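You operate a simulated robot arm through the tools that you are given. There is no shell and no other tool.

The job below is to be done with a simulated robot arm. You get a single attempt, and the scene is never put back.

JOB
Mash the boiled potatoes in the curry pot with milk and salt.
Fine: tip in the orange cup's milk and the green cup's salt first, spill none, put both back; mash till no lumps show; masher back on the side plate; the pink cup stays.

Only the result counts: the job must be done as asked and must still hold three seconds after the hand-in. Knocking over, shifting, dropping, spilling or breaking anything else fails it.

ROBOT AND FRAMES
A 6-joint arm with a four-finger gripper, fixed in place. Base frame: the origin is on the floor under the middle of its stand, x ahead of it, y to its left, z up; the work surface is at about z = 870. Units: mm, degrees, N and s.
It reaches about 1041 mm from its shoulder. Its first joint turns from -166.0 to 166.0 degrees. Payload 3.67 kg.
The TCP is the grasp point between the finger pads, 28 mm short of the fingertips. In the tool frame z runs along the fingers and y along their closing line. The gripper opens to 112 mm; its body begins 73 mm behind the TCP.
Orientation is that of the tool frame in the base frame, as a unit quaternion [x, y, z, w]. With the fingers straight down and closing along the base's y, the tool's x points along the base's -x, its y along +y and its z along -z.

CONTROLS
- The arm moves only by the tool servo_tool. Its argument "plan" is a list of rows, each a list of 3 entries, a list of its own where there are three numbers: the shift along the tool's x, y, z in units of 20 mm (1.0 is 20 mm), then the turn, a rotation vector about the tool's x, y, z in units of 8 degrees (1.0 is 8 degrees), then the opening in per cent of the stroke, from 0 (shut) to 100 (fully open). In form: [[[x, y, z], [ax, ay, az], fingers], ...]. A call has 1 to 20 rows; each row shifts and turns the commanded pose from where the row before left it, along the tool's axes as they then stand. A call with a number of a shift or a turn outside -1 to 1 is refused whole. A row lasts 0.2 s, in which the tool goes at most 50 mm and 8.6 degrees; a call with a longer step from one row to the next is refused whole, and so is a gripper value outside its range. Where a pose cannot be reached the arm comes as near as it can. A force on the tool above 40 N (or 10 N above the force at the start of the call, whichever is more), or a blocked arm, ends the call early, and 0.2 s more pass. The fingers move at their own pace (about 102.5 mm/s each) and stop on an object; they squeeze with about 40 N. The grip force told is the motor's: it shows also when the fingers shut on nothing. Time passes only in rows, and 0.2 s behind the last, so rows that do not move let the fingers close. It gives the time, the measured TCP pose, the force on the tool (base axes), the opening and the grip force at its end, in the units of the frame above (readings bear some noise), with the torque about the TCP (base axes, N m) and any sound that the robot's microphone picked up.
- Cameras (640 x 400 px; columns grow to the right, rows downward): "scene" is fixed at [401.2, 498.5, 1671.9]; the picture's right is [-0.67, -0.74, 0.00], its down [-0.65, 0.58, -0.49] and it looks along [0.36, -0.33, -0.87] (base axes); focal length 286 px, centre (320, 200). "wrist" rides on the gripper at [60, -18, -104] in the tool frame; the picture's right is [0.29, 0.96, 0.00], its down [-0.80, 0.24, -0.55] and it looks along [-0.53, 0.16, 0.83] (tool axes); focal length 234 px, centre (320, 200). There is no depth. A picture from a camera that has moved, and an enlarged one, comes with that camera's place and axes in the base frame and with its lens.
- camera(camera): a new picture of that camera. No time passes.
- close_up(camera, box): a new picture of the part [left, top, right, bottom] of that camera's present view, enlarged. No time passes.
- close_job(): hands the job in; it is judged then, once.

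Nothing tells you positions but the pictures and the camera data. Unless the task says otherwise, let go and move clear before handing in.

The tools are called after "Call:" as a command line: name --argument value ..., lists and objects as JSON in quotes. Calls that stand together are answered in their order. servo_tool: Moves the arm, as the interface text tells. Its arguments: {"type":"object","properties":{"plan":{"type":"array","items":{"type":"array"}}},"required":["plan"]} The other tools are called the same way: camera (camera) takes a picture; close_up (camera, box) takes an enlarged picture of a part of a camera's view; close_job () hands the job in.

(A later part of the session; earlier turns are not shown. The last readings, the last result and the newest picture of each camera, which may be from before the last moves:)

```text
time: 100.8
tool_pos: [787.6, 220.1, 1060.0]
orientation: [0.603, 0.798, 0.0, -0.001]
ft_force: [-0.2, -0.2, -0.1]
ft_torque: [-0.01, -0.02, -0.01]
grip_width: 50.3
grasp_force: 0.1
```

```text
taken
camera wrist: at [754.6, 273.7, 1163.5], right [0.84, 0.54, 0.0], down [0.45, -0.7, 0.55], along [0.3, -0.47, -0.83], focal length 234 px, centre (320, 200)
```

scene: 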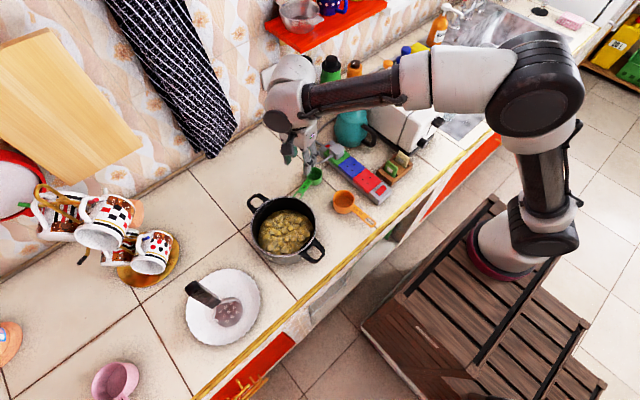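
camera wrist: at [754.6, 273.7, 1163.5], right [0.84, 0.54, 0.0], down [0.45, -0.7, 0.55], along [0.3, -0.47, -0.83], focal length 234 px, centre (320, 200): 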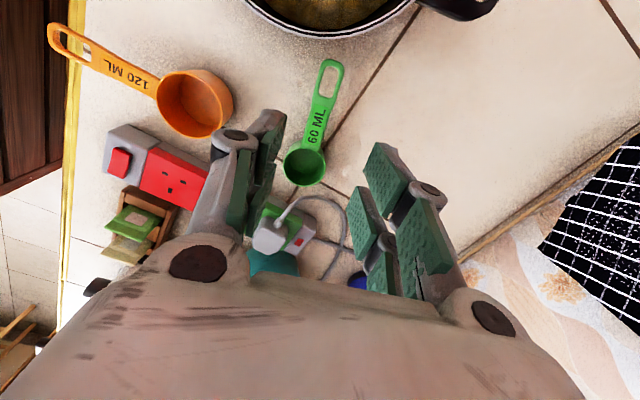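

Both cups are empty and back in their places. Next is the masher: I'll rise, turn the hand forward and look at it from the robot side.

Call:
servo_tool --plan '[[[0, 0, -0.95], [0, 0, -0.925], 45], [[0, 0, -0.95], [0, 0, -0.925], 45], [[0, 0, -0.95], [0, 0, -0.925], 45], [[0, 0, -0.95], [0, 0, -0.925], 45], [[0, 0, -0.95], [0, 0, -0.925], 45], [[0, 0, -0.95], [0, 0, -0.925], 45], [[0, 0, -0.95], [0, 0, -0.925], 45], [[0, 0, -0.95], [0, 0, -0.925], 45], [[0, 0, -0.95], [0, 0, -0.925], 45], [[0, 0, -0.95], [0, 0, -0.925], 45]]'

Call:
servo_tool --plan '[[[0.6, 1, 0], [0, 0, 0], 45], [[0.6, 1, 0], [0, 0, 0], 45], [[0.6, 1, 0], [0, 0, 0], 45], [[0.6, 1, 0], [0, 0, 0], 45], [[0.6, 1, 0], [0, 0, 0], 45], [[0.6, 1, 0], [0, 0, 0], 45], [[0.6, 1, 0], [0, 0, 0], 45], [[0.6, 1, 0], [0, 0, 0], 45], [[0.6, 1, 0], [0, 0, 0], 45], [[0.6, 1, 0], [0, 0, 0], 45], [[0.6, 1, 0], [0, 0, 0], 45], [[0.6, 1, 0], [0, 0, 0], 45], [[0.6, 1, 0], [0, 0, 0], 45], [[0.6, 1, 0], [0, 0, 0], 45], [[0.6, 1, 0], [0, 0, 0], 45], [[0.6, 1, 0], [0, 0, 0], 45], [[0.6, 0, 0], [0, 0, 0], 45], [[0.6, 0, 0], [0, 0, 0], 45]]'

Call:
camera --camera "scene"

Call:
camera --camera "wrist"

```text
time: 103.0
tool_pos: [787.6, 220.8, 1250.4]
orientation: [-0.001, 1.0, 0.0, -0.001]
ft_force: [0.3, -0.3, 0.5]
ft_torque: [-0.04, -0.01, 0.01]
grip_width: 50.3
grasp_force: 0.0
```

```text
time: 106.8
tool_pos: [578.9, 508.8, 1245.1]
orientation: [0.001, 1.0, 0.001, 0.0]
ft_force: [0.5, 0.2, -1.1]
ft_torque: [-0.02, 0.01, 0.01]
grip_width: 50.4
grasp_force: 0.1
out of reach, approached as far as the arm can: row 14, 15, 16
```

```text
taken
```

scene: 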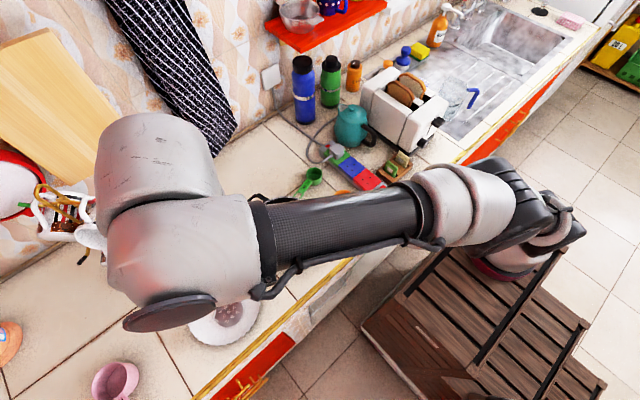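

```text
taken
camera wrist: at [519.1, 491.1, 1348.5], right [-0.29, 0.96, 0.0], down [0.8, 0.24, 0.55], along [0.53, 0.16, -0.83], focal length 234 px, centre (320, 200)
```

wrist: 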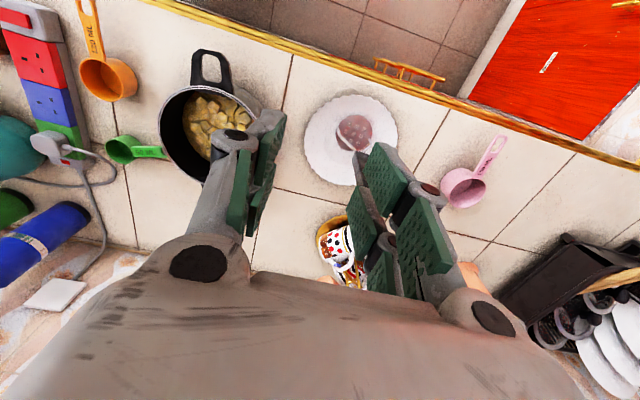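

Upright reach runs out near here at this height. Since the masher's handle is vertical, I'll grip it from the side with the fingers tilted outward. First I'll back off, lower, and set the hand to about 55° yaw and 45° outward tilt.

Call:
servo_tool --plan '[[[0.19, -0.39, 0.95], [0, 0, 0], 45], [[0.19, -0.39, 0.95], [0, 0, 0], 45], [[0.19, -0.39, 0.95], [0, 0, 0], 45], [[0.19, -0.39, 0.95], [0, 0, 0], 45], [[0.19, -0.39, 0.95], [0, 0, 0], 45], [[0, 0, 0], [0, 0, -0.98], 60], [[0, 0, 0], [0, 0, -0.98], 60], [[0, 0, 0], [0, 0, -0.98], 60], [[0, 0, 0], [0, 0, -0.98], 60], [[0, 0, 0], [0, 0, -0.98], 60], [[0, 0, 0], [0, 0, -0.98], 60], [[0, 0, 0], [0, 0, -0.98], 60]]'

Call:
servo_tool --plan '[[[0, 0, 0], [0, -0.94, 0], 70], [[0, 0, 0], [0, -0.94, 0], 70], [[0, 0, 0], [0, -0.94, 0], 70], [[0, 0, 0], [0, -0.94, 0], 70], [[0, 0, 0], [0, -0.94, 0], 70], [[0, 0, 0], [0, -0.94, 0], 70], [[0, 0, 0], [0, 0, 0], 70]]'

Call:
camera --camera "scene"

Call:
camera --camera "wrist"

```text
time: 109.4
tool_pos: [558.6, 469.1, 1150.9]
orientation: [-0.461, 0.887, 0.001, 0.0]
ft_force: [-0.3, 0.1, -0.6]
ft_torque: [0.01, -0.01, 0.0]
grip_width: 67.2
grasp_force: 0.1
```

```text
time: 111.0
tool_pos: [558.2, 470.6, 1150.4]
orientation: [-0.425, 0.82, 0.177, 0.34]
ft_force: [0.0, 0.1, 0.6]
ft_torque: [-0.01, 0.0, -0.01]
grip_width: 78.5
grasp_force: 0.0
```

```text
taken
```

scene: 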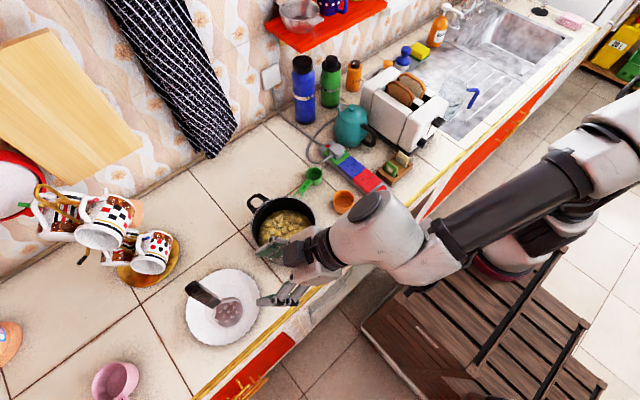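

```text
taken
camera wrist: at [506.9, 364.8, 1180.4], right [-0.9, 0.39, -0.2], down [-0.1, 0.28, 0.96], along [0.42, 0.88, -0.21], focal length 234 px, centre (320, 200)
```

wrist: 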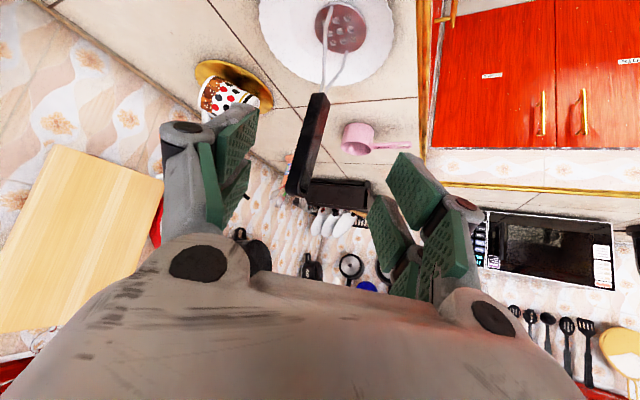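

Call:
close_up --camera "wrist" --box '[240, 0, 420, 210]'

Call:
close_up --camera "scene" --box '[170, 220, 330, 360]'

```text
1.90 times, centred on (330, 105) of wrist
camera zoom: at [506.9, 364.8, 1180.4], right [-0.9, 0.39, -0.2], down [-0.1, 0.28, 0.96], along [0.42, 0.88, -0.21], focal length 446 px, centre (301, 381)
```

zoom: 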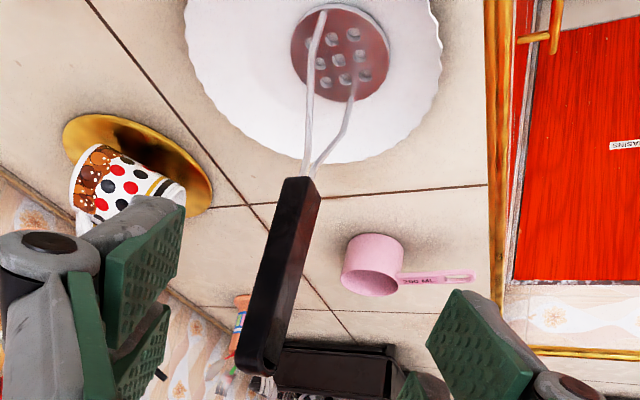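

```text
2.86 times, centred on (250, 290) of scene
camera zoom: at [401.2, 498.5, 1671.9], right [-0.67, -0.74, 0.0], down [-0.65, 0.58, -0.49], along [0.36, -0.33, -0.87], focal length 819 px, centre (520, -57)
```

zoom: 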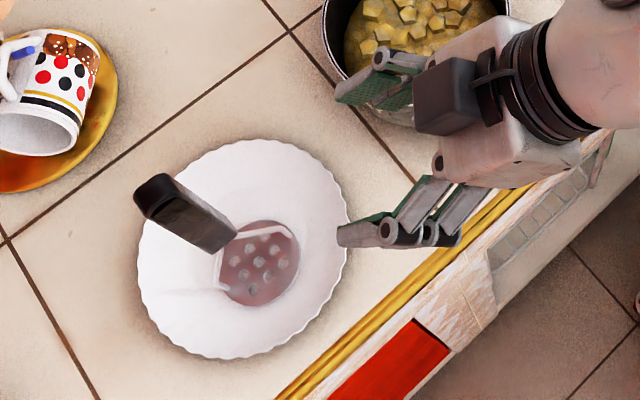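

Call:
close_up --camera "wrist" --box '[275, 85, 345, 205]'

Call:
close_up --camera "scene" --box '[180, 270, 250, 335]'

Call:
close_up --camera "wrist" --box '[290, 0, 380, 100]'

```text
3.33 times, centred on (310, 145) of wrist
camera zoom: at [506.9, 364.8, 1180.4], right [-0.9, 0.39, -0.2], down [-0.1, 0.28, 0.96], along [0.42, 0.88, -0.21], focal length 781 px, centre (353, 383)
```

zoom: 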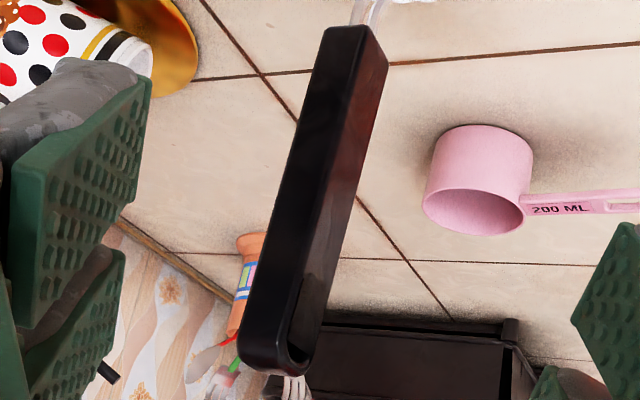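

```text
6.15 times, centred on (215, 302) of scene
camera zoom: at [401.2, 498.5, 1671.9], right [-0.67, -0.74, 0.0], down [-0.65, 0.58, -0.49], along [0.36, -0.33, -0.87], focal length 1763 px, centre (966, -431)
```

zoom: 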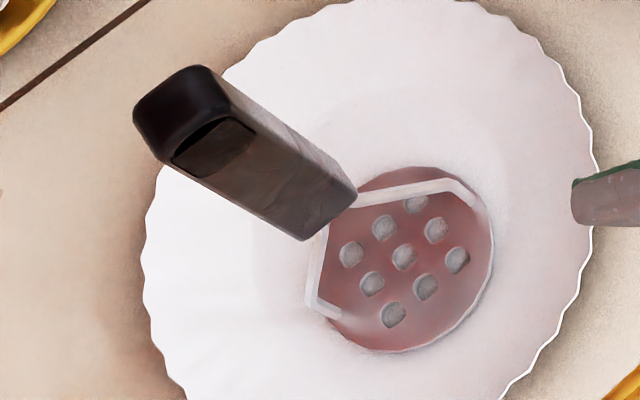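

```text
4.00 times, centred on (335, 50) of wrist
camera zoom: at [506.9, 364.8, 1180.4], right [-0.9, 0.39, -0.2], down [-0.1, 0.28, 0.96], along [0.42, 0.88, -0.21], focal length 937 px, centre (260, 800)
```

zoom: 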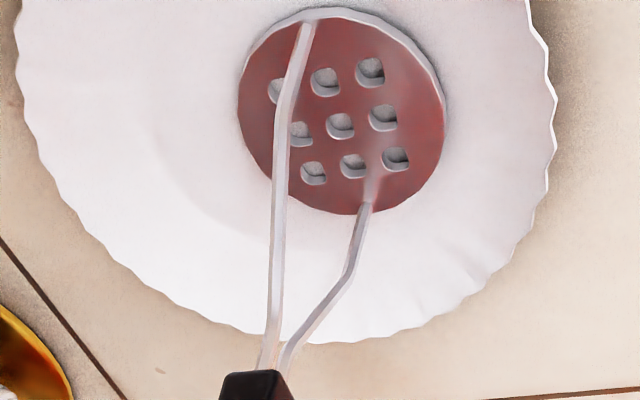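

The handle is an upright box about 17 mm (x) by 24 mm (y), centred near (649, 597) from z≈989 to 1119, with its faces parallel to the axes. I'll come in from the pot side with the fingers nearly horizontal along +y, closing along x.

Call:
servo_tool --plan '[[[0, 0, 0], [-0.62, 0, -0.62], 70], [[0, 0, 0], [-0.62, 0, -0.62], 70], [[0, 0, 0], [-0.62, 0, -0.62], 70], [[0, 0, 0], [-0.62, 0, -0.62], 70], [[0, 0, 0], [-0.62, 0, -0.62], 70], [[0, 0, 0], [0, -0.75, 0], 70], [[0, 0, 0], [0, -0.75, 0], 70], [[0, 0, 0], [0, -0.75, 0], 70], [[0, 0, 0], [0, -0.75, 0], 70], [[0, 0, 0], [0, -0.75, 0], 70], [[0, 0, 0], [0, 0, 0], 70]]'

Call:
camera --camera "scene"

Call:
camera --camera "wrist"

```text
time: 113.4
tool_pos: [559.2, 470.0, 1151.3]
orientation: [-0.56, 0.561, 0.431, 0.432]
ft_force: [0.3, 0.0, 0.3]
ft_torque: [0.0, 0.0, -0.04]
grip_width: 78.3
grasp_force: 0.0
```

```text
taken
```

scene: 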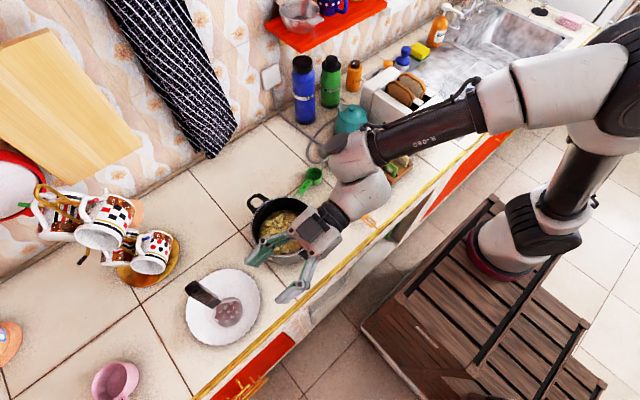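

```text
taken
camera wrist: at [577.4, 353.8, 1118.4], right [-0.96, -0.07, -0.28], down [-0.24, -0.33, 0.91], along [-0.16, 0.94, 0.3], focal length 234 px, centre (320, 200)
```

wrist: 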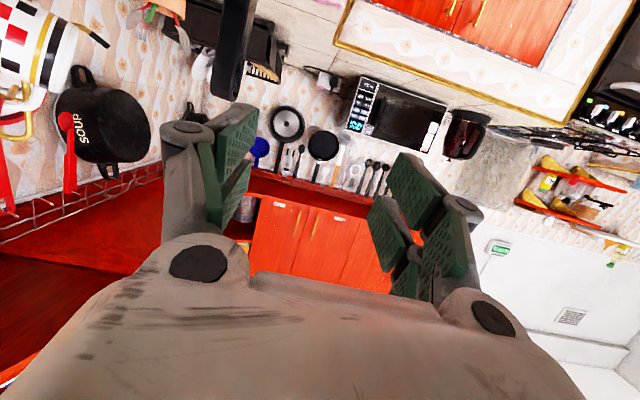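

Call:
servo_tool --plan '[[[0.736, -0.644, 0.047], [0, 0, 0], 70], [[0.736, -0.644, 0.047], [0, 0, 0], 70], [[0.736, -0.644, 0.047], [0, 0, 0], 70], [[0.736, -0.644, 0.047], [0, 0, 0], 70], [[0.736, -0.644, 0.047], [0, 0, 0], 70], [[0.736, -0.644, 0.047], [0, 0, 0], 70], [[0.736, -0.644, 0.047], [0, 0, 0], 70], [[0, 0, 0], [0, 0, 0], 70]]'

Call:
camera --camera "scene"

Call:
camera --camera "wrist"

Call:
close_up --camera "scene" --box '[170, 220, 330, 360]'

```text
time: 115.2
tool_pos: [648.6, 450.4, 1047.6]
orientation: [-0.56, 0.561, 0.431, 0.431]
ft_force: [0.1, 0.1, 0.6]
ft_torque: [-0.02, 0.02, 0.0]
grip_width: 78.4
grasp_force: 0.1
```

```text
taken
```

scene: 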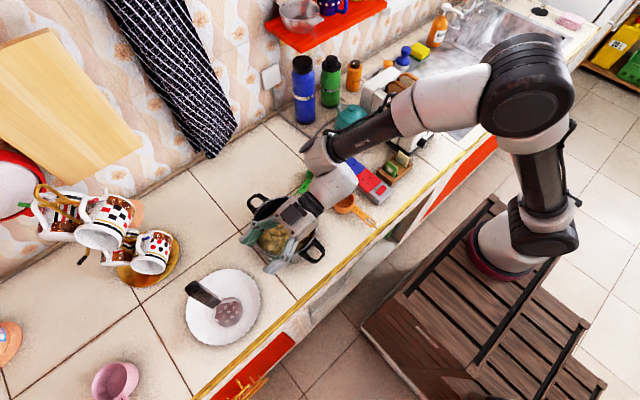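

```text
taken
camera wrist: at [667.6, 333.8, 1016.6], right [-0.96, -0.07, -0.28], down [-0.24, -0.33, 0.91], along [-0.16, 0.94, 0.3], focal length 234 px, centre (320, 200)
```

wrist: 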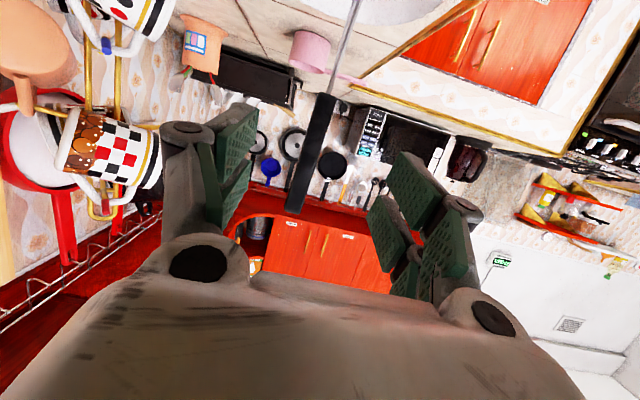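

```text
2.86 times, centred on (250, 290) of scene
camera zoom: at [401.2, 498.5, 1671.9], right [-0.67, -0.74, 0.0], down [-0.65, 0.58, -0.49], along [0.36, -0.33, -0.87], focal length 819 px, centre (520, -57)
```

zoom: 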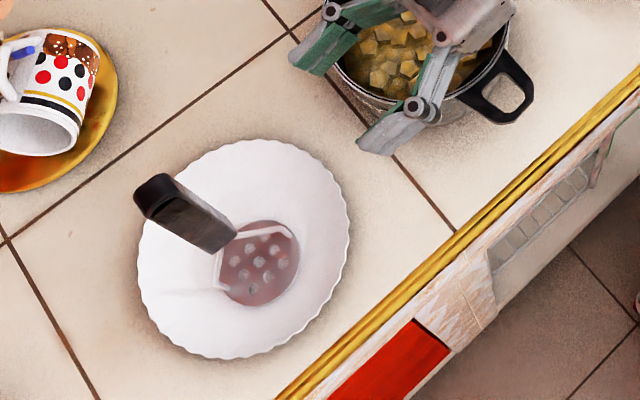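

Call:
servo_tool --plan '[[[-0.22, 0, 0.787], [0, 0, 0], 70], [[-0.22, 0, 0.787], [0, 0, 0], 70], [[-0.22, 0, 0.787], [0, 0, 0], 70], [[-0.22, 0, 0.787], [0, 0, 0], 70], [[-0.22, 0, 0.787], [0, 0, 0], 70], [[-0.22, 0, 0.787], [0, 0, 0], 70], [[-0.22, 0, 0.787], [0, 0, 0], 70], [[-0.22, 0, 0.787], [0, 0, 0], 70], [[0, 0, 0], [0, 0, 0], 70]]'

Call:
camera --camera "wrist"

Call:
close_up --camera "scene" --box '[170, 220, 330, 360]'

```text
time: 117.2
tool_pos: [650.2, 581.0, 1050.3]
orientation: [-0.56, 0.562, 0.43, 0.431]
ft_force: [0.1, -0.3, -0.1]
ft_torque: [0.0, -0.01, 0.01]
grip_width: 78.4
grasp_force: 0.0
```

```text
taken
camera wrist: at [667.9, 464.9, 1018.5], right [-0.96, -0.07, -0.28], down [-0.24, -0.33, 0.91], along [-0.16, 0.94, 0.3], focal length 234 px, centre (320, 200)
```

wrist: 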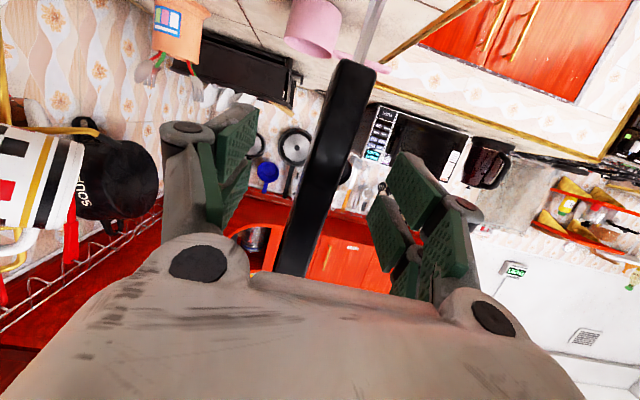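

```text
2.86 times, centred on (250, 290) of scene
camera zoom: at [401.2, 498.5, 1671.9], right [-0.67, -0.74, 0.0], down [-0.65, 0.58, -0.49], along [0.36, -0.33, -0.87], focal length 819 px, centre (520, -57)
```

zoom: 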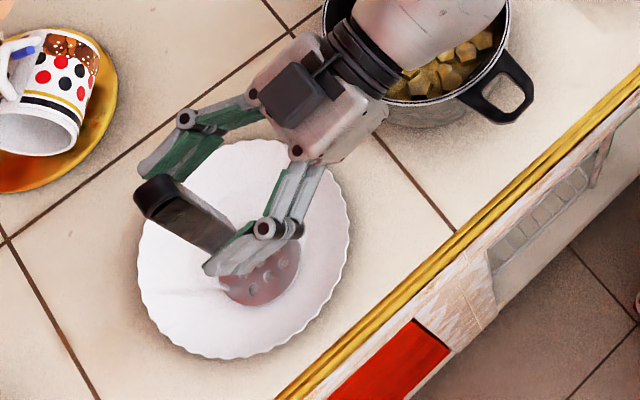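

Call:
servo_tool --plan '[[[-0.1, 0.04, 0.39], [0, 0, 0], 70], [[-0.1, 0.04, 0.39], [0, 0, 0], 70], [[0, 0, 0], [0, 0, 0], 70]]'

Call:
close_up --camera "scene" --box '[170, 220, 330, 360]'

Call:
close_up --camera "wrist" --box '[150, 20, 490, 300]'

```text
time: 118.0
tool_pos: [649.0, 595.5, 1050.0]
orientation: [-0.56, 0.562, 0.43, 0.431]
ft_force: [-0.3, 0.1, 0.8]
ft_torque: [0.0, 0.03, 0.02]
grip_width: 78.5
grasp_force: 0.1
```

```text
2.86 times, centred on (250, 290) of scene
camera zoom: at [401.2, 498.5, 1671.9], right [-0.67, -0.74, 0.0], down [-0.65, 0.58, -0.49], along [0.36, -0.33, -0.87], focal length 819 px, centre (520, -57)
```

zoom: 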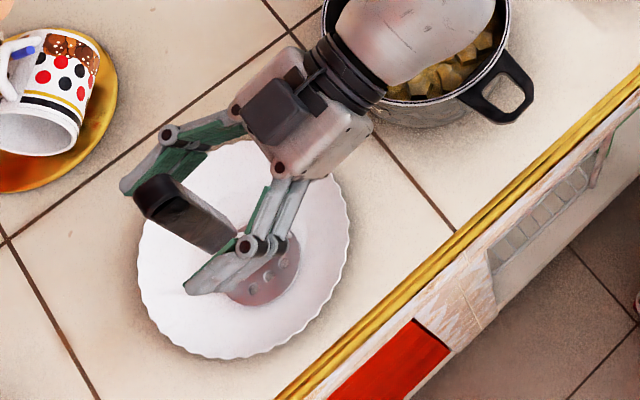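

```text
1.43 times, centred on (320, 160) of wrist
camera zoom: at [666.4, 480.8, 1018.3], right [-0.96, -0.07, -0.28], down [-0.24, -0.33, 0.91], along [-0.16, 0.94, 0.3], focal length 334 px, centre (320, 257)
```

zoom: 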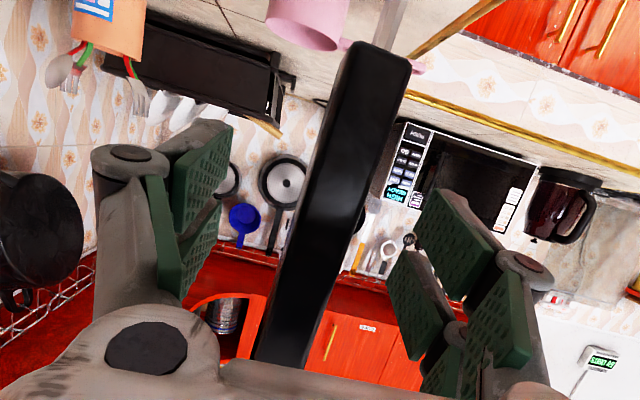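

Call:
servo_tool --plan '[[[0, 0, 0], [0, 0, 0], 55], [[0, 0, 0], [0, 0, 0], 42], [[0, 0, 0], [0, 0, 0], 32], [[0, 0, 0], [0, 0, 0], 32]]'

Call:
close_up --camera "scene" --box '[170, 250, 290, 350]'

Call:
close_up --camera "wrist" --box '[150, 20, 490, 300]'

```text
time: 119.0
tool_pos: [648.6, 596.4, 1050.7]
orientation: [-0.56, 0.561, 0.431, 0.431]
ft_force: [-0.6, 1.1, 0.2]
ft_torque: [0.01, 0.02, -0.02]
grip_width: 36.0
grasp_force: 0.0
```

```text
4.00 times, centred on (230, 300) of scene
camera zoom: at [401.2, 498.5, 1671.9], right [-0.67, -0.74, 0.0], down [-0.65, 0.58, -0.49], along [0.36, -0.33, -0.87], focal length 1146 px, centre (680, -200)
```

zoom: 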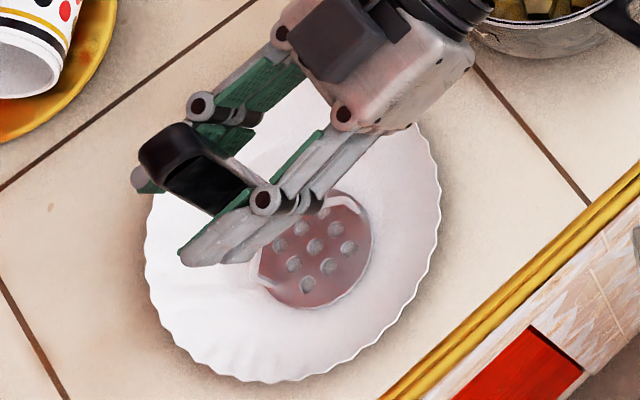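

```text
1.43 times, centred on (320, 160) of wrist
camera zoom: at [666.4, 480.7, 1018.5], right [-0.96, -0.07, -0.28], down [-0.24, -0.33, 0.91], along [-0.16, 0.94, 0.3], focal length 334 px, centre (320, 257)
```

zoom: 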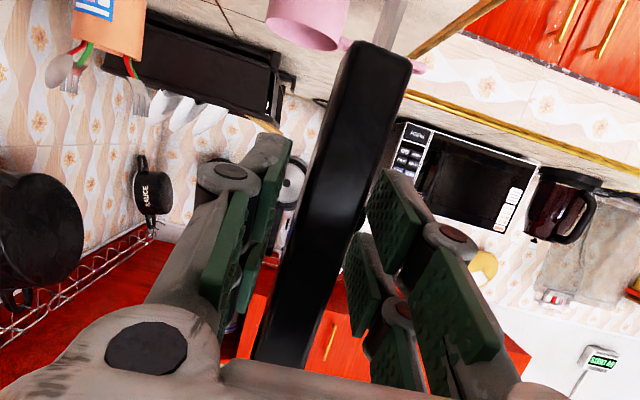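

The handle is centred between the pads, so I'll close fully.

Call:
servo_tool --plan '[[[0, 0, 0], [0, 0, 0], 20], [[0, 0, 0], [0, 0, 0], 0], [[0, 0, 0], [0, 0, 0], 0], [[0, 0, 0], [0, 0, 0], 0]]'

Call:
close_up --camera "scene" --box '[170, 250, 290, 350]'

Call:
close_up --camera "wrist" --box '[150, 20, 490, 300]'

```text
time: 120.0
tool_pos: [647.7, 595.9, 1051.2]
orientation: [-0.559, 0.562, 0.43, 0.432]
ft_force: [0.2, -0.2, 0.4]
ft_torque: [0.0, -0.06, -0.02]
grip_width: 18.8
grasp_force: 39.9
```

```text
4.00 times, centred on (230, 300) of scene
camera zoom: at [401.2, 498.5, 1671.9], right [-0.67, -0.74, 0.0], down [-0.65, 0.58, -0.49], along [0.36, -0.33, -0.87], focal length 1146 px, centre (680, -200)
```

zoom: 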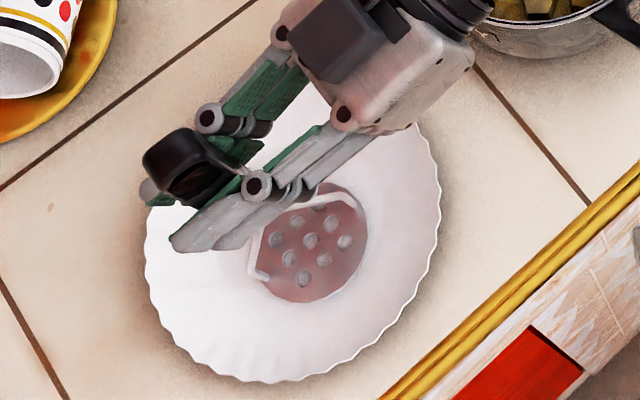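

```text
1.43 times, centred on (320, 160) of wrist
camera zoom: at [666.5, 480.7, 1018.4], right [-0.96, -0.07, -0.28], down [-0.24, -0.33, 0.91], along [-0.16, 0.94, 0.3], focal length 334 px, centre (320, 257)
```

zoom: 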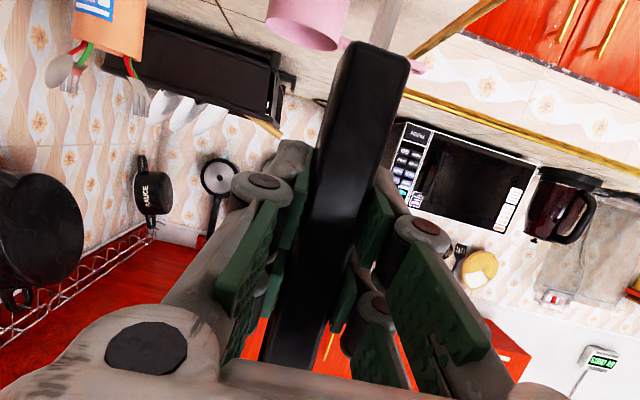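

The masher is gripped at 18.8 mm; I'll remember the grasp pose (648, 596, 1051). I'll lift it straight up about 100 mm.

Call:
servo_tool --plan '[[[-0.2, 0, -0.053], [0, 0, 0], 0], [[-0.45, 0, -0.119], [0, 0, 0], 0], [[-0.7, 0, -0.186], [0, 0, 0], 0], [[-0.75, 0, -0.199], [0, 0, 0], 0], [[-0.75, 0, -0.199], [0, 0, 0], 0], [[-0.75, 0, -0.199], [0, 0, 0], 0], [[-0.65, 0, -0.172], [0, 0, 0], 0], [[-0.4, 0, -0.106], [0, 0, 0], 0], [[-0.19, 0, -0.05], [0, 0, 0], 0], [[0, 0, 0], [0, 0, 0], 0]]'

Call:
camera --camera "scene"

Call:
close_up --camera "scene" --box '[150, 220, 310, 360]'

```text
time: 122.2
tool_pos: [648.6, 596.0, 1150.7]
orientation: [-0.56, 0.561, 0.431, 0.431]
ft_force: [-0.1, -0.3, -1.6]
ft_torque: [-0.03, 0.04, -0.02]
grip_width: 18.9
grasp_force: 39.8
```

```text
taken
```

scene: 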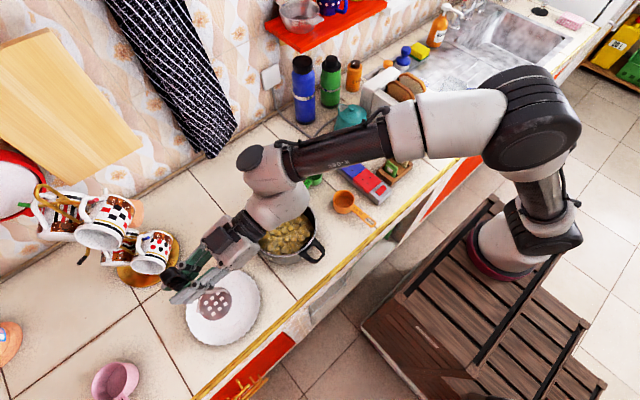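

```text
2.86 times, centred on (230, 290) of scene
camera zoom: at [401.2, 498.5, 1671.9], right [-0.67, -0.74, 0.0], down [-0.65, 0.58, -0.49], along [0.36, -0.33, -0.87], focal length 819 px, centre (577, -57)
```

zoom: 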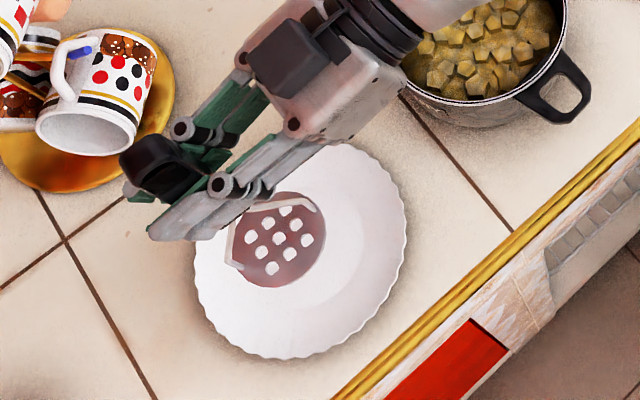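

Call:
servo_tool --plan '[[[0.06, -0.07, -0.25], [0, 0, 0], 0], [[0.13, -0.15, -0.5], [0, 0, 0], 0], [[0.22, -0.248, -0.833], [0, 0, 0], 0], [[0.22, -0.248, -0.833], [0, 0, 0], 0], [[0.22, -0.248, -0.833], [0, 0, 0], 0], [[0.22, -0.248, -0.833], [0, 0, 0], 0], [[0.22, -0.248, -0.833], [0, 0, 0], 0], [[0.22, -0.248, -0.833], [0, 0, 0], 0], [[0.22, -0.248, -0.833], [0, 0, 0], 0], [[0.22, -0.248, -0.833], [0, 0, 0], 0], [[0.22, -0.248, -0.833], [0, 0, 0], 0], [[0.22, -0.248, -0.833], [0, 0, 0], 0], [[0.22, -0.248, -0.833], [0, 0, 0], 0], [[0.22, -0.248, -0.833], [0, 0, 0], 0], [[0.22, -0.248, -0.833], [0, 0, 0], 0], [[0.03, -0.03, -0.1], [0, 0, 0], 0], [[0, 0, 0], [0, 0, 0], 0]]'

Call:
camera --camera "scene"

Call:
close_up --camera "scene" --box '[220, 150, 360, 280]'

```text
time: 125.8
tool_pos: [717.6, 353.7, 1151.1]
orientation: [-0.56, 0.561, 0.431, 0.431]
ft_force: [0.5, 0.1, -1.5]
ft_torque: [-0.02, -0.02, 0.0]
grip_width: 18.8
grasp_force: 39.8
```

```text
taken
```

scene: 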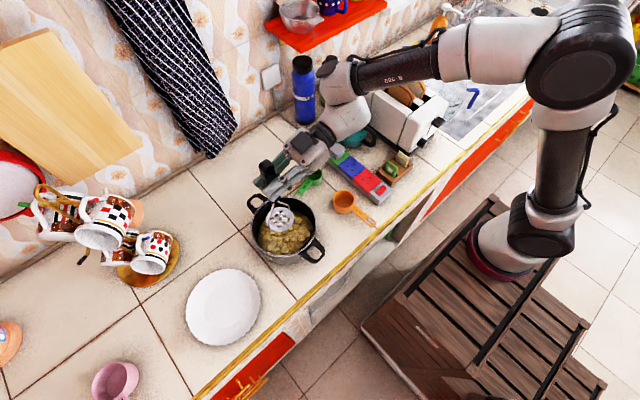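

```text
3.08 times, centred on (290, 215) of scene
camera zoom: at [401.2, 498.5, 1671.9], right [-0.67, -0.74, 0.0], down [-0.65, 0.58, -0.49], along [0.36, -0.33, -0.87], focal length 882 px, centre (412, 154)
```

zoom: 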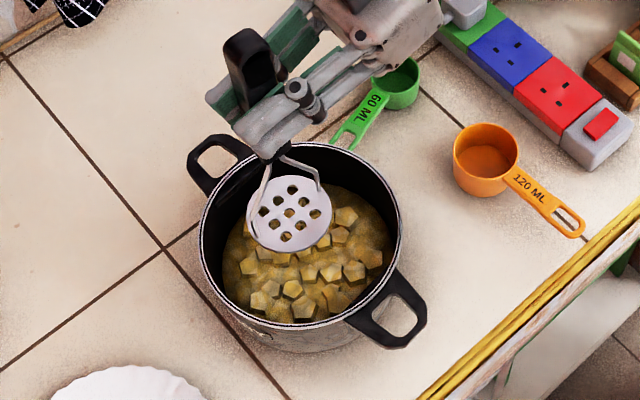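

The masher disk is hanging above the pot. I take the pot centre as about (708, 355), with the rim near z 955 and the food surface near 885–895. I'll centre it and lower it slowly.

Call:
servo_tool --plan '[[[0.04, 0.3, -0.145], [0, 0, 0], 0], [[0.3, 0, 0.08], [0, 0, 0], 0], [[0.6, 0, 0.159], [0, 0, 0], 0], [[0.726, 0, 0.1925], [0, 0, 0], 0], [[0.726, 0, 0.1925], [0, 0, 0], 0], [[0.6, 0, 0.159], [0, 0, 0], 0], [[0.4, 0, 0.106], [0, 0, 0], 0], [[0.2, 0, 0.053], [0, 0, 0], 0], [[0, 0, 0], [0, 0, 0], 0]]'

Call:
close_up --camera "scene" --box '[220, 150, 360, 280]'

```text
time: 127.8
tool_pos: [712.0, 352.3, 1076.7]
orientation: [-0.56, 0.561, 0.431, 0.432]
ft_force: [-0.7, -0.4, -1.7]
ft_torque: [-0.01, 0.04, 0.0]
grip_width: 18.8
grasp_force: 39.6
```

```text
3.08 times, centred on (290, 215) of scene
camera zoom: at [401.2, 498.5, 1671.9], right [-0.67, -0.74, 0.0], down [-0.65, 0.58, -0.49], along [0.36, -0.33, -0.87], focal length 882 px, centre (412, 154)
```

zoom: 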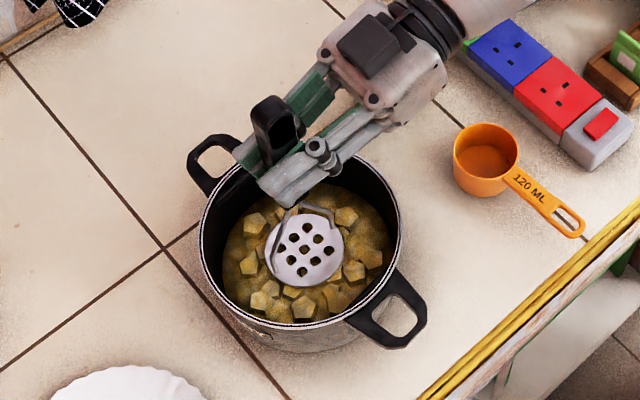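

Call:
servo_tool --plan '[[[0.2, 0, 0.053], [0, 0, 0], 0], [[0.2, 0, 0.053], [0, 0, 0], 0], [[0.2, 0, 0.053], [0, 0, 0], 0], [[0.15, 0, 0.04], [0, 0, 0], 0], [[0.1, 0, 0.0265], [0, 0, 0], 0]]'

Call:
close_up --camera "scene" --box '[240, 180, 330, 270]'

```text
time: 129.0
tool_pos: [711.8, 351.4, 1060.3]
orientation: [-0.56, 0.561, 0.431, 0.431]
ft_force: [-0.8, 0.1, -1.7]
ft_torque: [0.0, 0.02, 0.03]
grip_width: 18.9
grasp_force: 39.8
```

```text
4.44 times, centred on (285, 225) of scene
camera zoom: at [401.2, 498.5, 1671.9], right [-0.67, -0.74, 0.0], down [-0.65, 0.58, -0.49], along [0.36, -0.33, -0.87], focal length 1274 px, centre (476, 89)
```

zoom: 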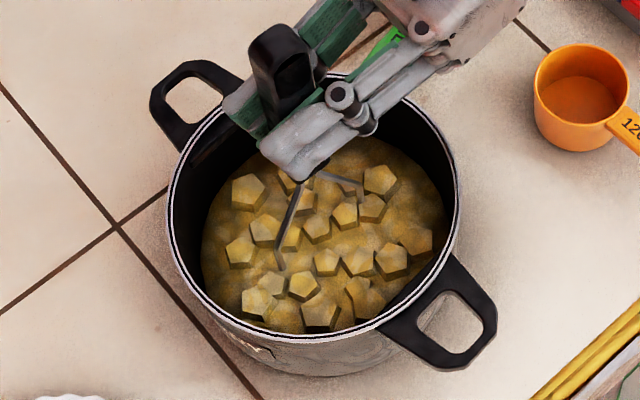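

The disk has sunk into the soft food with no resistance. I'll push deeper until it presses lightly.

Call:
servo_tool --plan '[[[0.1, 0, 0.0265], [0, 0, 0], 0], [[0.1, 0, 0.0265], [0, 0, 0], 0], [[0.1, 0, 0.0265], [0, 0, 0], 0], [[0.1, 0, 0.0265], [0, 0, 0], 0], [[0, 0, 0], [0, 0, 0], 0]]'

Call:
close_up --camera "scene" --box '[240, 180, 330, 270]'

```text
time: 130.2
tool_pos: [712.2, 351.3, 1051.3]
orientation: [-0.56, 0.562, 0.43, 0.431]
ft_force: [0.2, 1.3, -1.8]
ft_torque: [0.02, 0.0, 0.0]
grip_width: 18.5
grasp_force: 40.3
```

```text
4.44 times, centred on (285, 225) of scene
camera zoom: at [401.2, 498.5, 1671.9], right [-0.67, -0.74, 0.0], down [-0.65, 0.58, -0.49], along [0.36, -0.33, -0.87], focal length 1274 px, centre (476, 89)
```

zoom: 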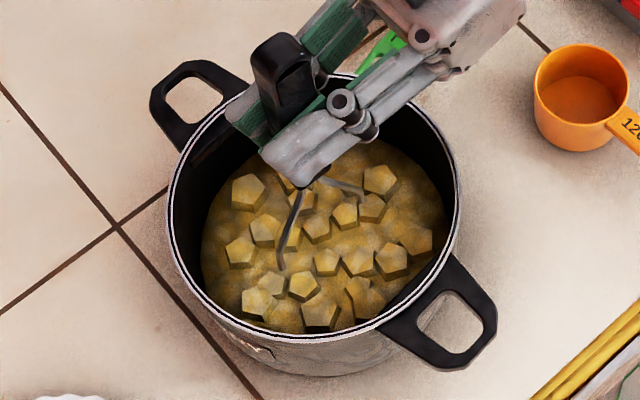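

Call:
servo_tool --plan '[[[0.1, 0, 0.0265], [0, 0, 0], 0], [[0.1, 0, 0.0265], [0, 0, 0], 0], [[0.1, 0, 0.0265], [0, 0, 0], 0], [[0, 0, 0], [0, 0, 0], 0]]'

Call:
close_up --camera "scene" --box '[240, 180, 330, 270]'

```text
time: 131.2
tool_pos: [710.9, 351.2, 1048.7]
orientation: [-0.559, 0.56, 0.431, 0.434]
ft_force: [1.4, 8.0, 29.3]
ft_torque: [0.43, 0.04, -0.02]
grip_width: 18.7
grasp_force: 39.7
```

```text
4.44 times, centred on (285, 225) of scene
camera zoom: at [401.2, 498.5, 1671.9], right [-0.67, -0.74, 0.0], down [-0.65, 0.58, -0.49], along [0.36, -0.33, -0.87], focal length 1274 px, centre (476, 89)
```

zoom: 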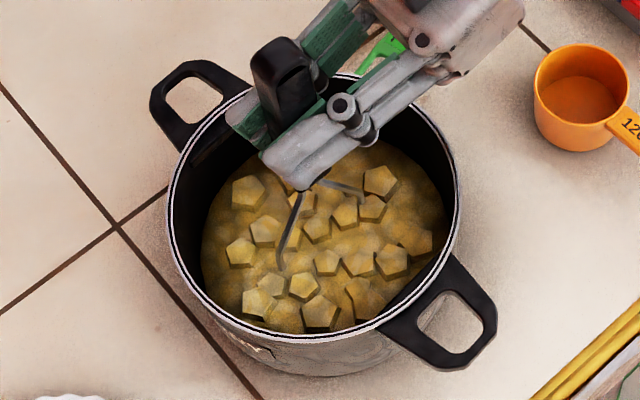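

I touched the pot bottom at TCP z≈1049. I'll lift the masher out of the food and see whether the lumps beneath it changed.

Call:
servo_tool --plan '[[[-0.3, 0, -0.08], [0, 0, 0], 0], [[-0.6, 0, -0.159], [0, 0, 0], 0], [[-0.7, 0, -0.186], [0, 0, 0], 0], [[-0.6, 0, -0.159], [0, 0, 0], 0], [[0, 0, 0], [0, 0, 0], 0]]'

Call:
close_up --camera "scene" --box '[240, 180, 330, 270]'

```text
time: 132.4
tool_pos: [713.0, 350.8, 1090.5]
orientation: [-0.56, 0.562, 0.43, 0.431]
ft_force: [-0.5, 0.4, -0.9]
ft_torque: [0.03, 0.04, -0.04]
grip_width: 19.1
grasp_force: 40.1
```

```text
4.44 times, centred on (285, 225) of scene
camera zoom: at [401.2, 498.5, 1671.9], right [-0.67, -0.74, 0.0], down [-0.65, 0.58, -0.49], along [0.36, -0.33, -0.87], focal length 1274 px, centre (476, 89)
```

zoom: 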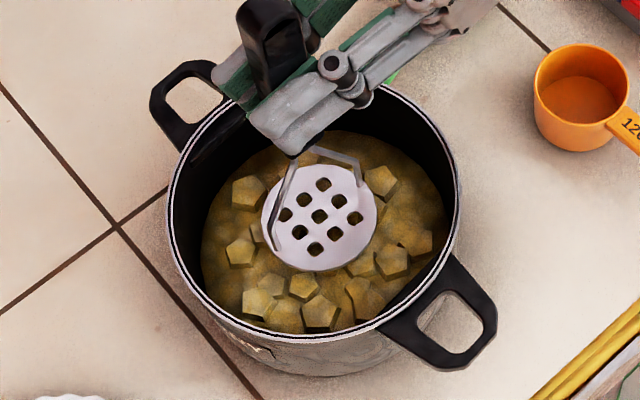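

Call:
servo_tool --plan '[[[-0.105, 0.1, 0.93], [0, 0, 0], 0], [[-0.105, 0.1, 0.93], [0, 0, 0], 0], [[0.4, 0, 0.106], [0, 0, 0], 0], [[0.532, 0, 0.141], [0, 0, 0], 0], [[0.45, 0, 0.12], [0, 0, 0], 0], [[0.15, 0, 0.04], [0, 0, 0], 0]]'

Call:
close_up --camera "scene" --box '[240, 180, 330, 270]'

```text
time: 133.8
tool_pos: [707.8, 387.8, 1053.4]
orientation: [-0.56, 0.561, 0.431, 0.432]
ft_force: [-1.1, -0.2, -0.6]
ft_torque: [0.0, -0.01, 0.0]
grip_width: 19.1
grasp_force: 39.7
```

```text
4.44 times, centred on (285, 225) of scene
camera zoom: at [401.2, 498.5, 1671.9], right [-0.67, -0.74, 0.0], down [-0.65, 0.58, -0.49], along [0.36, -0.33, -0.87], focal length 1274 px, centre (476, 89)
```

zoom: 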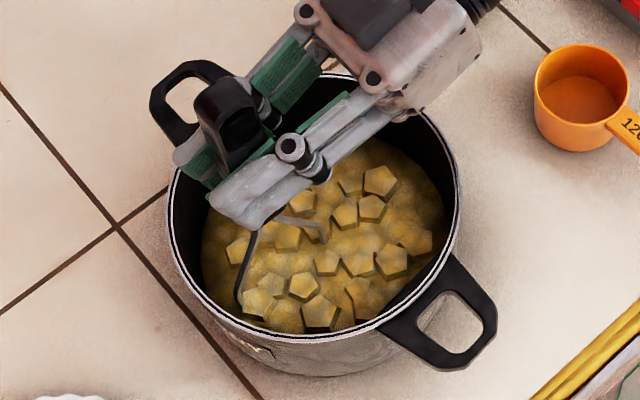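

Some lumps are being flattened. I'll now do a ring of plunges around the pot, with the disk centre 36 mm from the pot centre, staying clear of the wall and just above the bottom.

Call:
servo_tool --plan '[[[-0.8, 0, -0.212], [0, 0, 0], 0], [[-0.733, -0.64, -0.466], [0, 0, 0], 0], [[0.867, -0.64, -0.042], [0, 0, 0], 0], [[0.8, 0, 0.212], [0, 0, 0], 0], [[0, 0, 0], [0, 0, 0], 0], [[-0.8, 0, -0.212], [0, 0, 0], 0], [[-0.637, -0.263, -0.829], [0, 0, 0], 0], [[0.963, -0.263, -0.405], [0, 0, 0], 0], [[0.8, 0, 0.212], [0, 0, 0], 0], [[0, 0, 0], [0, 0, 0], 0]]'

Call:
close_up --camera "scene" --box '[240, 180, 330, 270]'

```text
time: 136.0
tool_pos: [743.3, 351.2, 1054.0]
orientation: [-0.559, 0.562, 0.43, 0.432]
ft_force: [-0.5, 0.4, -1.7]
ft_torque: [0.06, 0.0, 0.0]
grip_width: 18.7
grasp_force: 40.6
```

```text
4.44 times, centred on (285, 225) of scene
camera zoom: at [401.2, 498.5, 1671.9], right [-0.67, -0.74, 0.0], down [-0.65, 0.58, -0.49], along [0.36, -0.33, -0.87], focal length 1274 px, centre (476, 89)
```

zoom: 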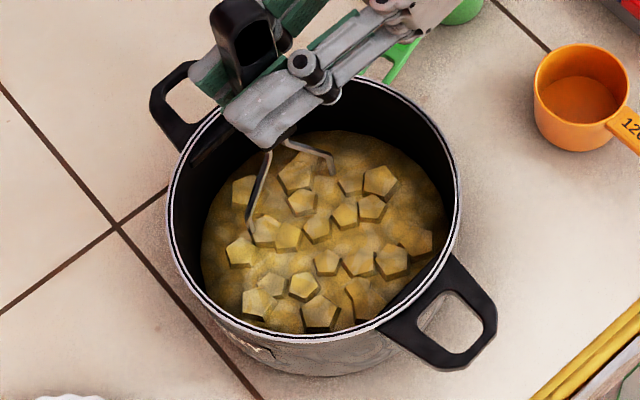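

Call:
close_up --camera "scene" --box '[235, 185, 335, 275]'

Call:
servo_tool --plan '[[[-0.8, 0, -0.212], [0, 0, 0], 0], [[-0.637, 0.263, -0.829], [0, 0, 0], 0], [[0.963, 0.263, -0.405], [0, 0, 0], 0], [[0.8, 0, 0.212], [0, 0, 0], 0], [[0, 0, 0], [0, 0, 0], 0], [[-0.8, 0, -0.212], [0, 0, 0], 0], [[-0.733, 0.64, -0.466], [0, 0, 0], 0], [[0.867, 0.64, -0.042], [0, 0, 0], 0], [[0.8, 0, 0.212], [0, 0, 0], 0], [[0, 0, 0], [0, 0, 0], 0], [[-0.8, 0, -0.212], [0, 0, 0], 0], [[-0.867, 0.64, 0.042], [0, 0, 0], 0], [[0.733, 0.64, 0.466], [0, 0, 0], 0], [[0.8, 0, 0.212], [0, 0, 0], 0], [[0, 0, 0], [0, 0, 0], 0]]'

Call:
close_up --camera "scene" --box '[235, 185, 335, 275]'

```text
4.44 times, centred on (285, 230) of scene
camera zoom: at [401.2, 498.5, 1671.9], right [-0.67, -0.74, 0.0], down [-0.65, 0.58, -0.49], along [0.36, -0.33, -0.87], focal length 1274 px, centre (476, 67)
```

zoom: 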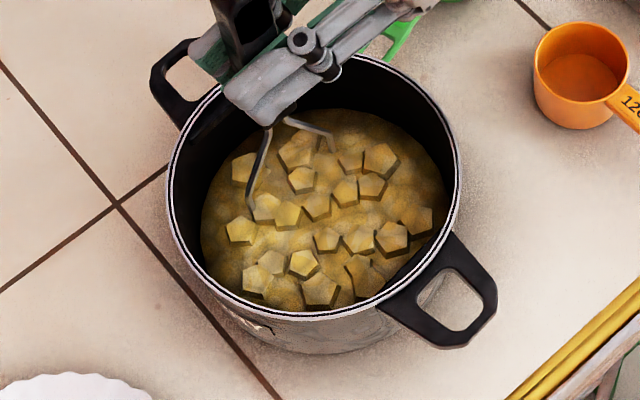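

```text
time: 139.2
tool_pos: [681.2, 326.5, 1052.9]
orientation: [-0.56, 0.561, 0.432, 0.431]
ft_force: [1.1, -0.3, -1.3]
ft_torque: [0.0, 0.0, -0.02]
grip_width: 18.9
grasp_force: 39.9
```

```text
4.44 times, centred on (285, 230) of scene
camera zoom: at [401.2, 498.5, 1671.9], right [-0.67, -0.74, 0.0], down [-0.65, 0.58, -0.49], along [0.36, -0.33, -0.87], focal length 1274 px, centre (476, 67)
```

zoom: 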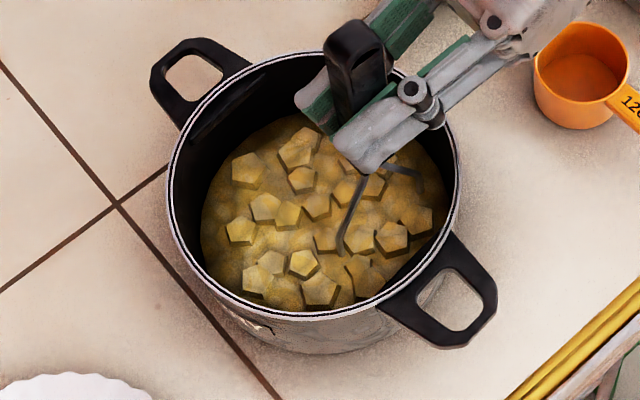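

Call:
servo_tool --plan '[[[-0.8, 0, -0.212], [0, 0, 0], 0], [[-0.963, 0.263, 0.405], [0, 0, 0], 0], [[0.637, 0.263, 0.829], [0, 0, 0], 0], [[0.8, 0, 0.212], [0, 0, 0], 0], [[0, 0, 0], [0, 0, 0], 0], [[-0.8, 0, -0.212], [0, 0, 0], 0], [[-0.963, -0.263, 0.405], [0, 0, 0], 0], [[0.637, -0.263, 0.829], [0, 0, 0], 0], [[0.8, 0, 0.212], [0, 0, 0], 0], [[0, 0, 0], [0, 0, 0], 0], [[-0.8, 0, -0.212], [0, 0, 0], 0], [[-0.867, -0.64, 0.042], [0, 0, 0], 0], [[0.733, -0.64, 0.466], [0, 0, 0], 0], [[0.8, 0, 0.212], [0, 0, 0], 0], [[0, 0, 0], [0, 0, 0], 0]]'

Call:
close_up --camera "scene" --box '[235, 185, 335, 275]'

```text
time: 142.4
tool_pos: [707.8, 388.5, 1053.7]
orientation: [-0.561, 0.561, 0.431, 0.431]
ft_force: [0.3, -0.2, -1.8]
ft_torque: [-0.02, 0.03, 0.02]
grip_width: 19.0
grasp_force: 40.0
```

```text
4.44 times, centred on (285, 230) of scene
camera zoom: at [401.2, 498.5, 1671.9], right [-0.67, -0.74, 0.0], down [-0.65, 0.58, -0.49], along [0.36, -0.33, -0.87], focal length 1274 px, centre (476, 67)
```

zoom: 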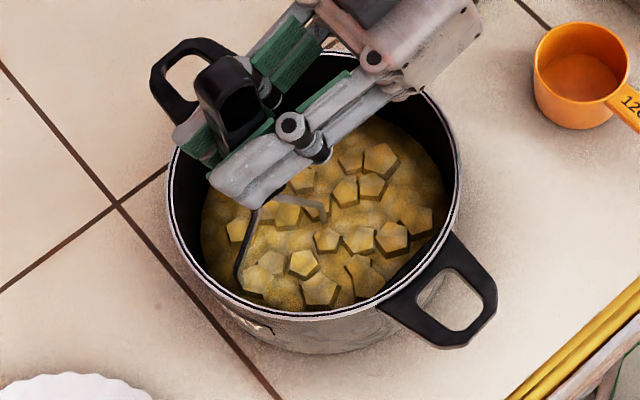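

The lumps still show. I'll test whether firmer strokes, with light contact on the pot bottom, make the difference.

Call:
servo_tool --plan '[[[0.2, 0, 0.053], [0, 0, 0], 0], [[0, 0, 0], [0, 0, 0], 0], [[-0.8, 0, -0.212], [0, 0, 0], 0], [[-0.8, 0, -0.212], [0, 0, 0], 0], [[0.8, 0, 0.212], [0, 0, 0], 0], [[0.8, 0, 0.212], [0, 0, 0], 0], [[0, 0, 0], [0, 0, 0], 0], [[-0.8, 0, -0.212], [0, 0, 0], 0], [[-0.8, 0, -0.212], [0, 0, 0], 0], [[0.8, 0, 0.212], [0, 0, 0], 0], [[0.8, 0, 0.212], [0, 0, 0], 0], [[0, 0, 0], [0, 0, 0], 0]]'

Call:
close_up --camera "scene" --box '[235, 185, 335, 275]'

```text
time: 145.0
tool_pos: [706.6, 388.5, 1050.4]
orientation: [-0.561, 0.561, 0.431, 0.431]
ft_force: [0.3, 0.5, -1.3]
ft_torque: [-0.03, 0.01, 0.01]
grip_width: 19.1
grasp_force: 39.7
```

```text
4.44 times, centred on (285, 230) of scene
camera zoom: at [401.2, 498.5, 1671.9], right [-0.67, -0.74, 0.0], down [-0.65, 0.58, -0.49], along [0.36, -0.33, -0.87], focal length 1274 px, centre (476, 67)
```

zoom: 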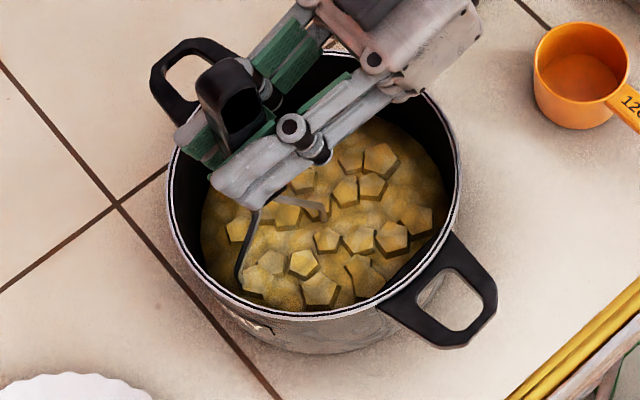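

Call:
servo_tool --plan '[[[0.08, 0, 0.021], [0, 0, 0], 0], [[0, 0, 0], [0, 0, 0], 0], [[0, 0, 0], [0, 0, 0], 0]]'

Call:
close_up --camera "scene" --box '[260, 205, 325, 260]'

Call:
servo_tool --plan '[[[-0.8, 0, -0.212], [0, 0, 0], 0], [[-0.8, 0, -0.212], [0, 0, 0], 0], [[0.8, 0, 0.212], [0, 0, 0], 0], [[0.8, 0, 0.212], [0, 0, 0], 0], [[0, 0, 0], [0, 0, 0], 0], [[-0.8, 0, -0.212], [0, 0, 0], 0], [[-0.8, 0, -0.212], [0, 0, 0], 0], [[0.8, 0, 0.212], [0, 0, 0], 0], [[0.8, 0, 0.212], [0, 0, 0], 0], [[0, 0, 0], [0, 0, 0], 0]]'

Call:
close_up --camera "scene" --box '[260, 205, 325, 260]'

```text
time: 145.8
tool_pos: [708.2, 388.0, 1049.4]
orientation: [-0.559, 0.562, 0.43, 0.432]
ft_force: [-0.3, -0.1, -1.2]
ft_torque: [0.02, -0.04, 0.02]
grip_width: 19.0
grasp_force: 40.2
```

```text
7.27 times, centred on (292, 232) of scene
camera zoom: at [401.2, 498.5, 1671.9], right [-0.67, -0.74, 0.0], down [-0.65, 0.58, -0.49], along [0.36, -0.33, -0.87], focal length 2084 px, centre (520, -36)
```

zoom: 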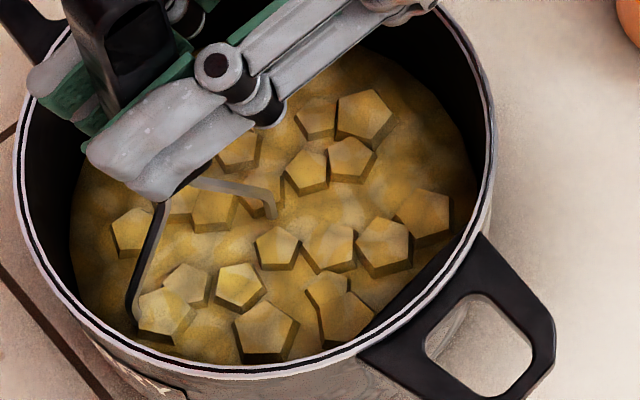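

```text
time: 148.0
tool_pos: [708.3, 387.6, 1048.7]
orientation: [-0.56, 0.561, 0.43, 0.432]
ft_force: [-0.3, -0.5, 3.0]
ft_torque: [-0.24, -0.06, 0.03]
grip_width: 19.0
grasp_force: 39.9
```

```text
7.27 times, centred on (292, 232) of scene
camera zoom: at [401.2, 498.5, 1671.9], right [-0.67, -0.74, 0.0], down [-0.65, 0.58, -0.49], along [0.36, -0.33, -0.87], focal length 2084 px, centre (520, -36)
```

zoom: 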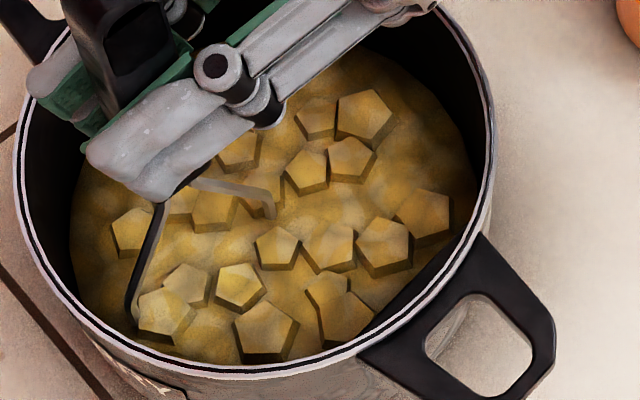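

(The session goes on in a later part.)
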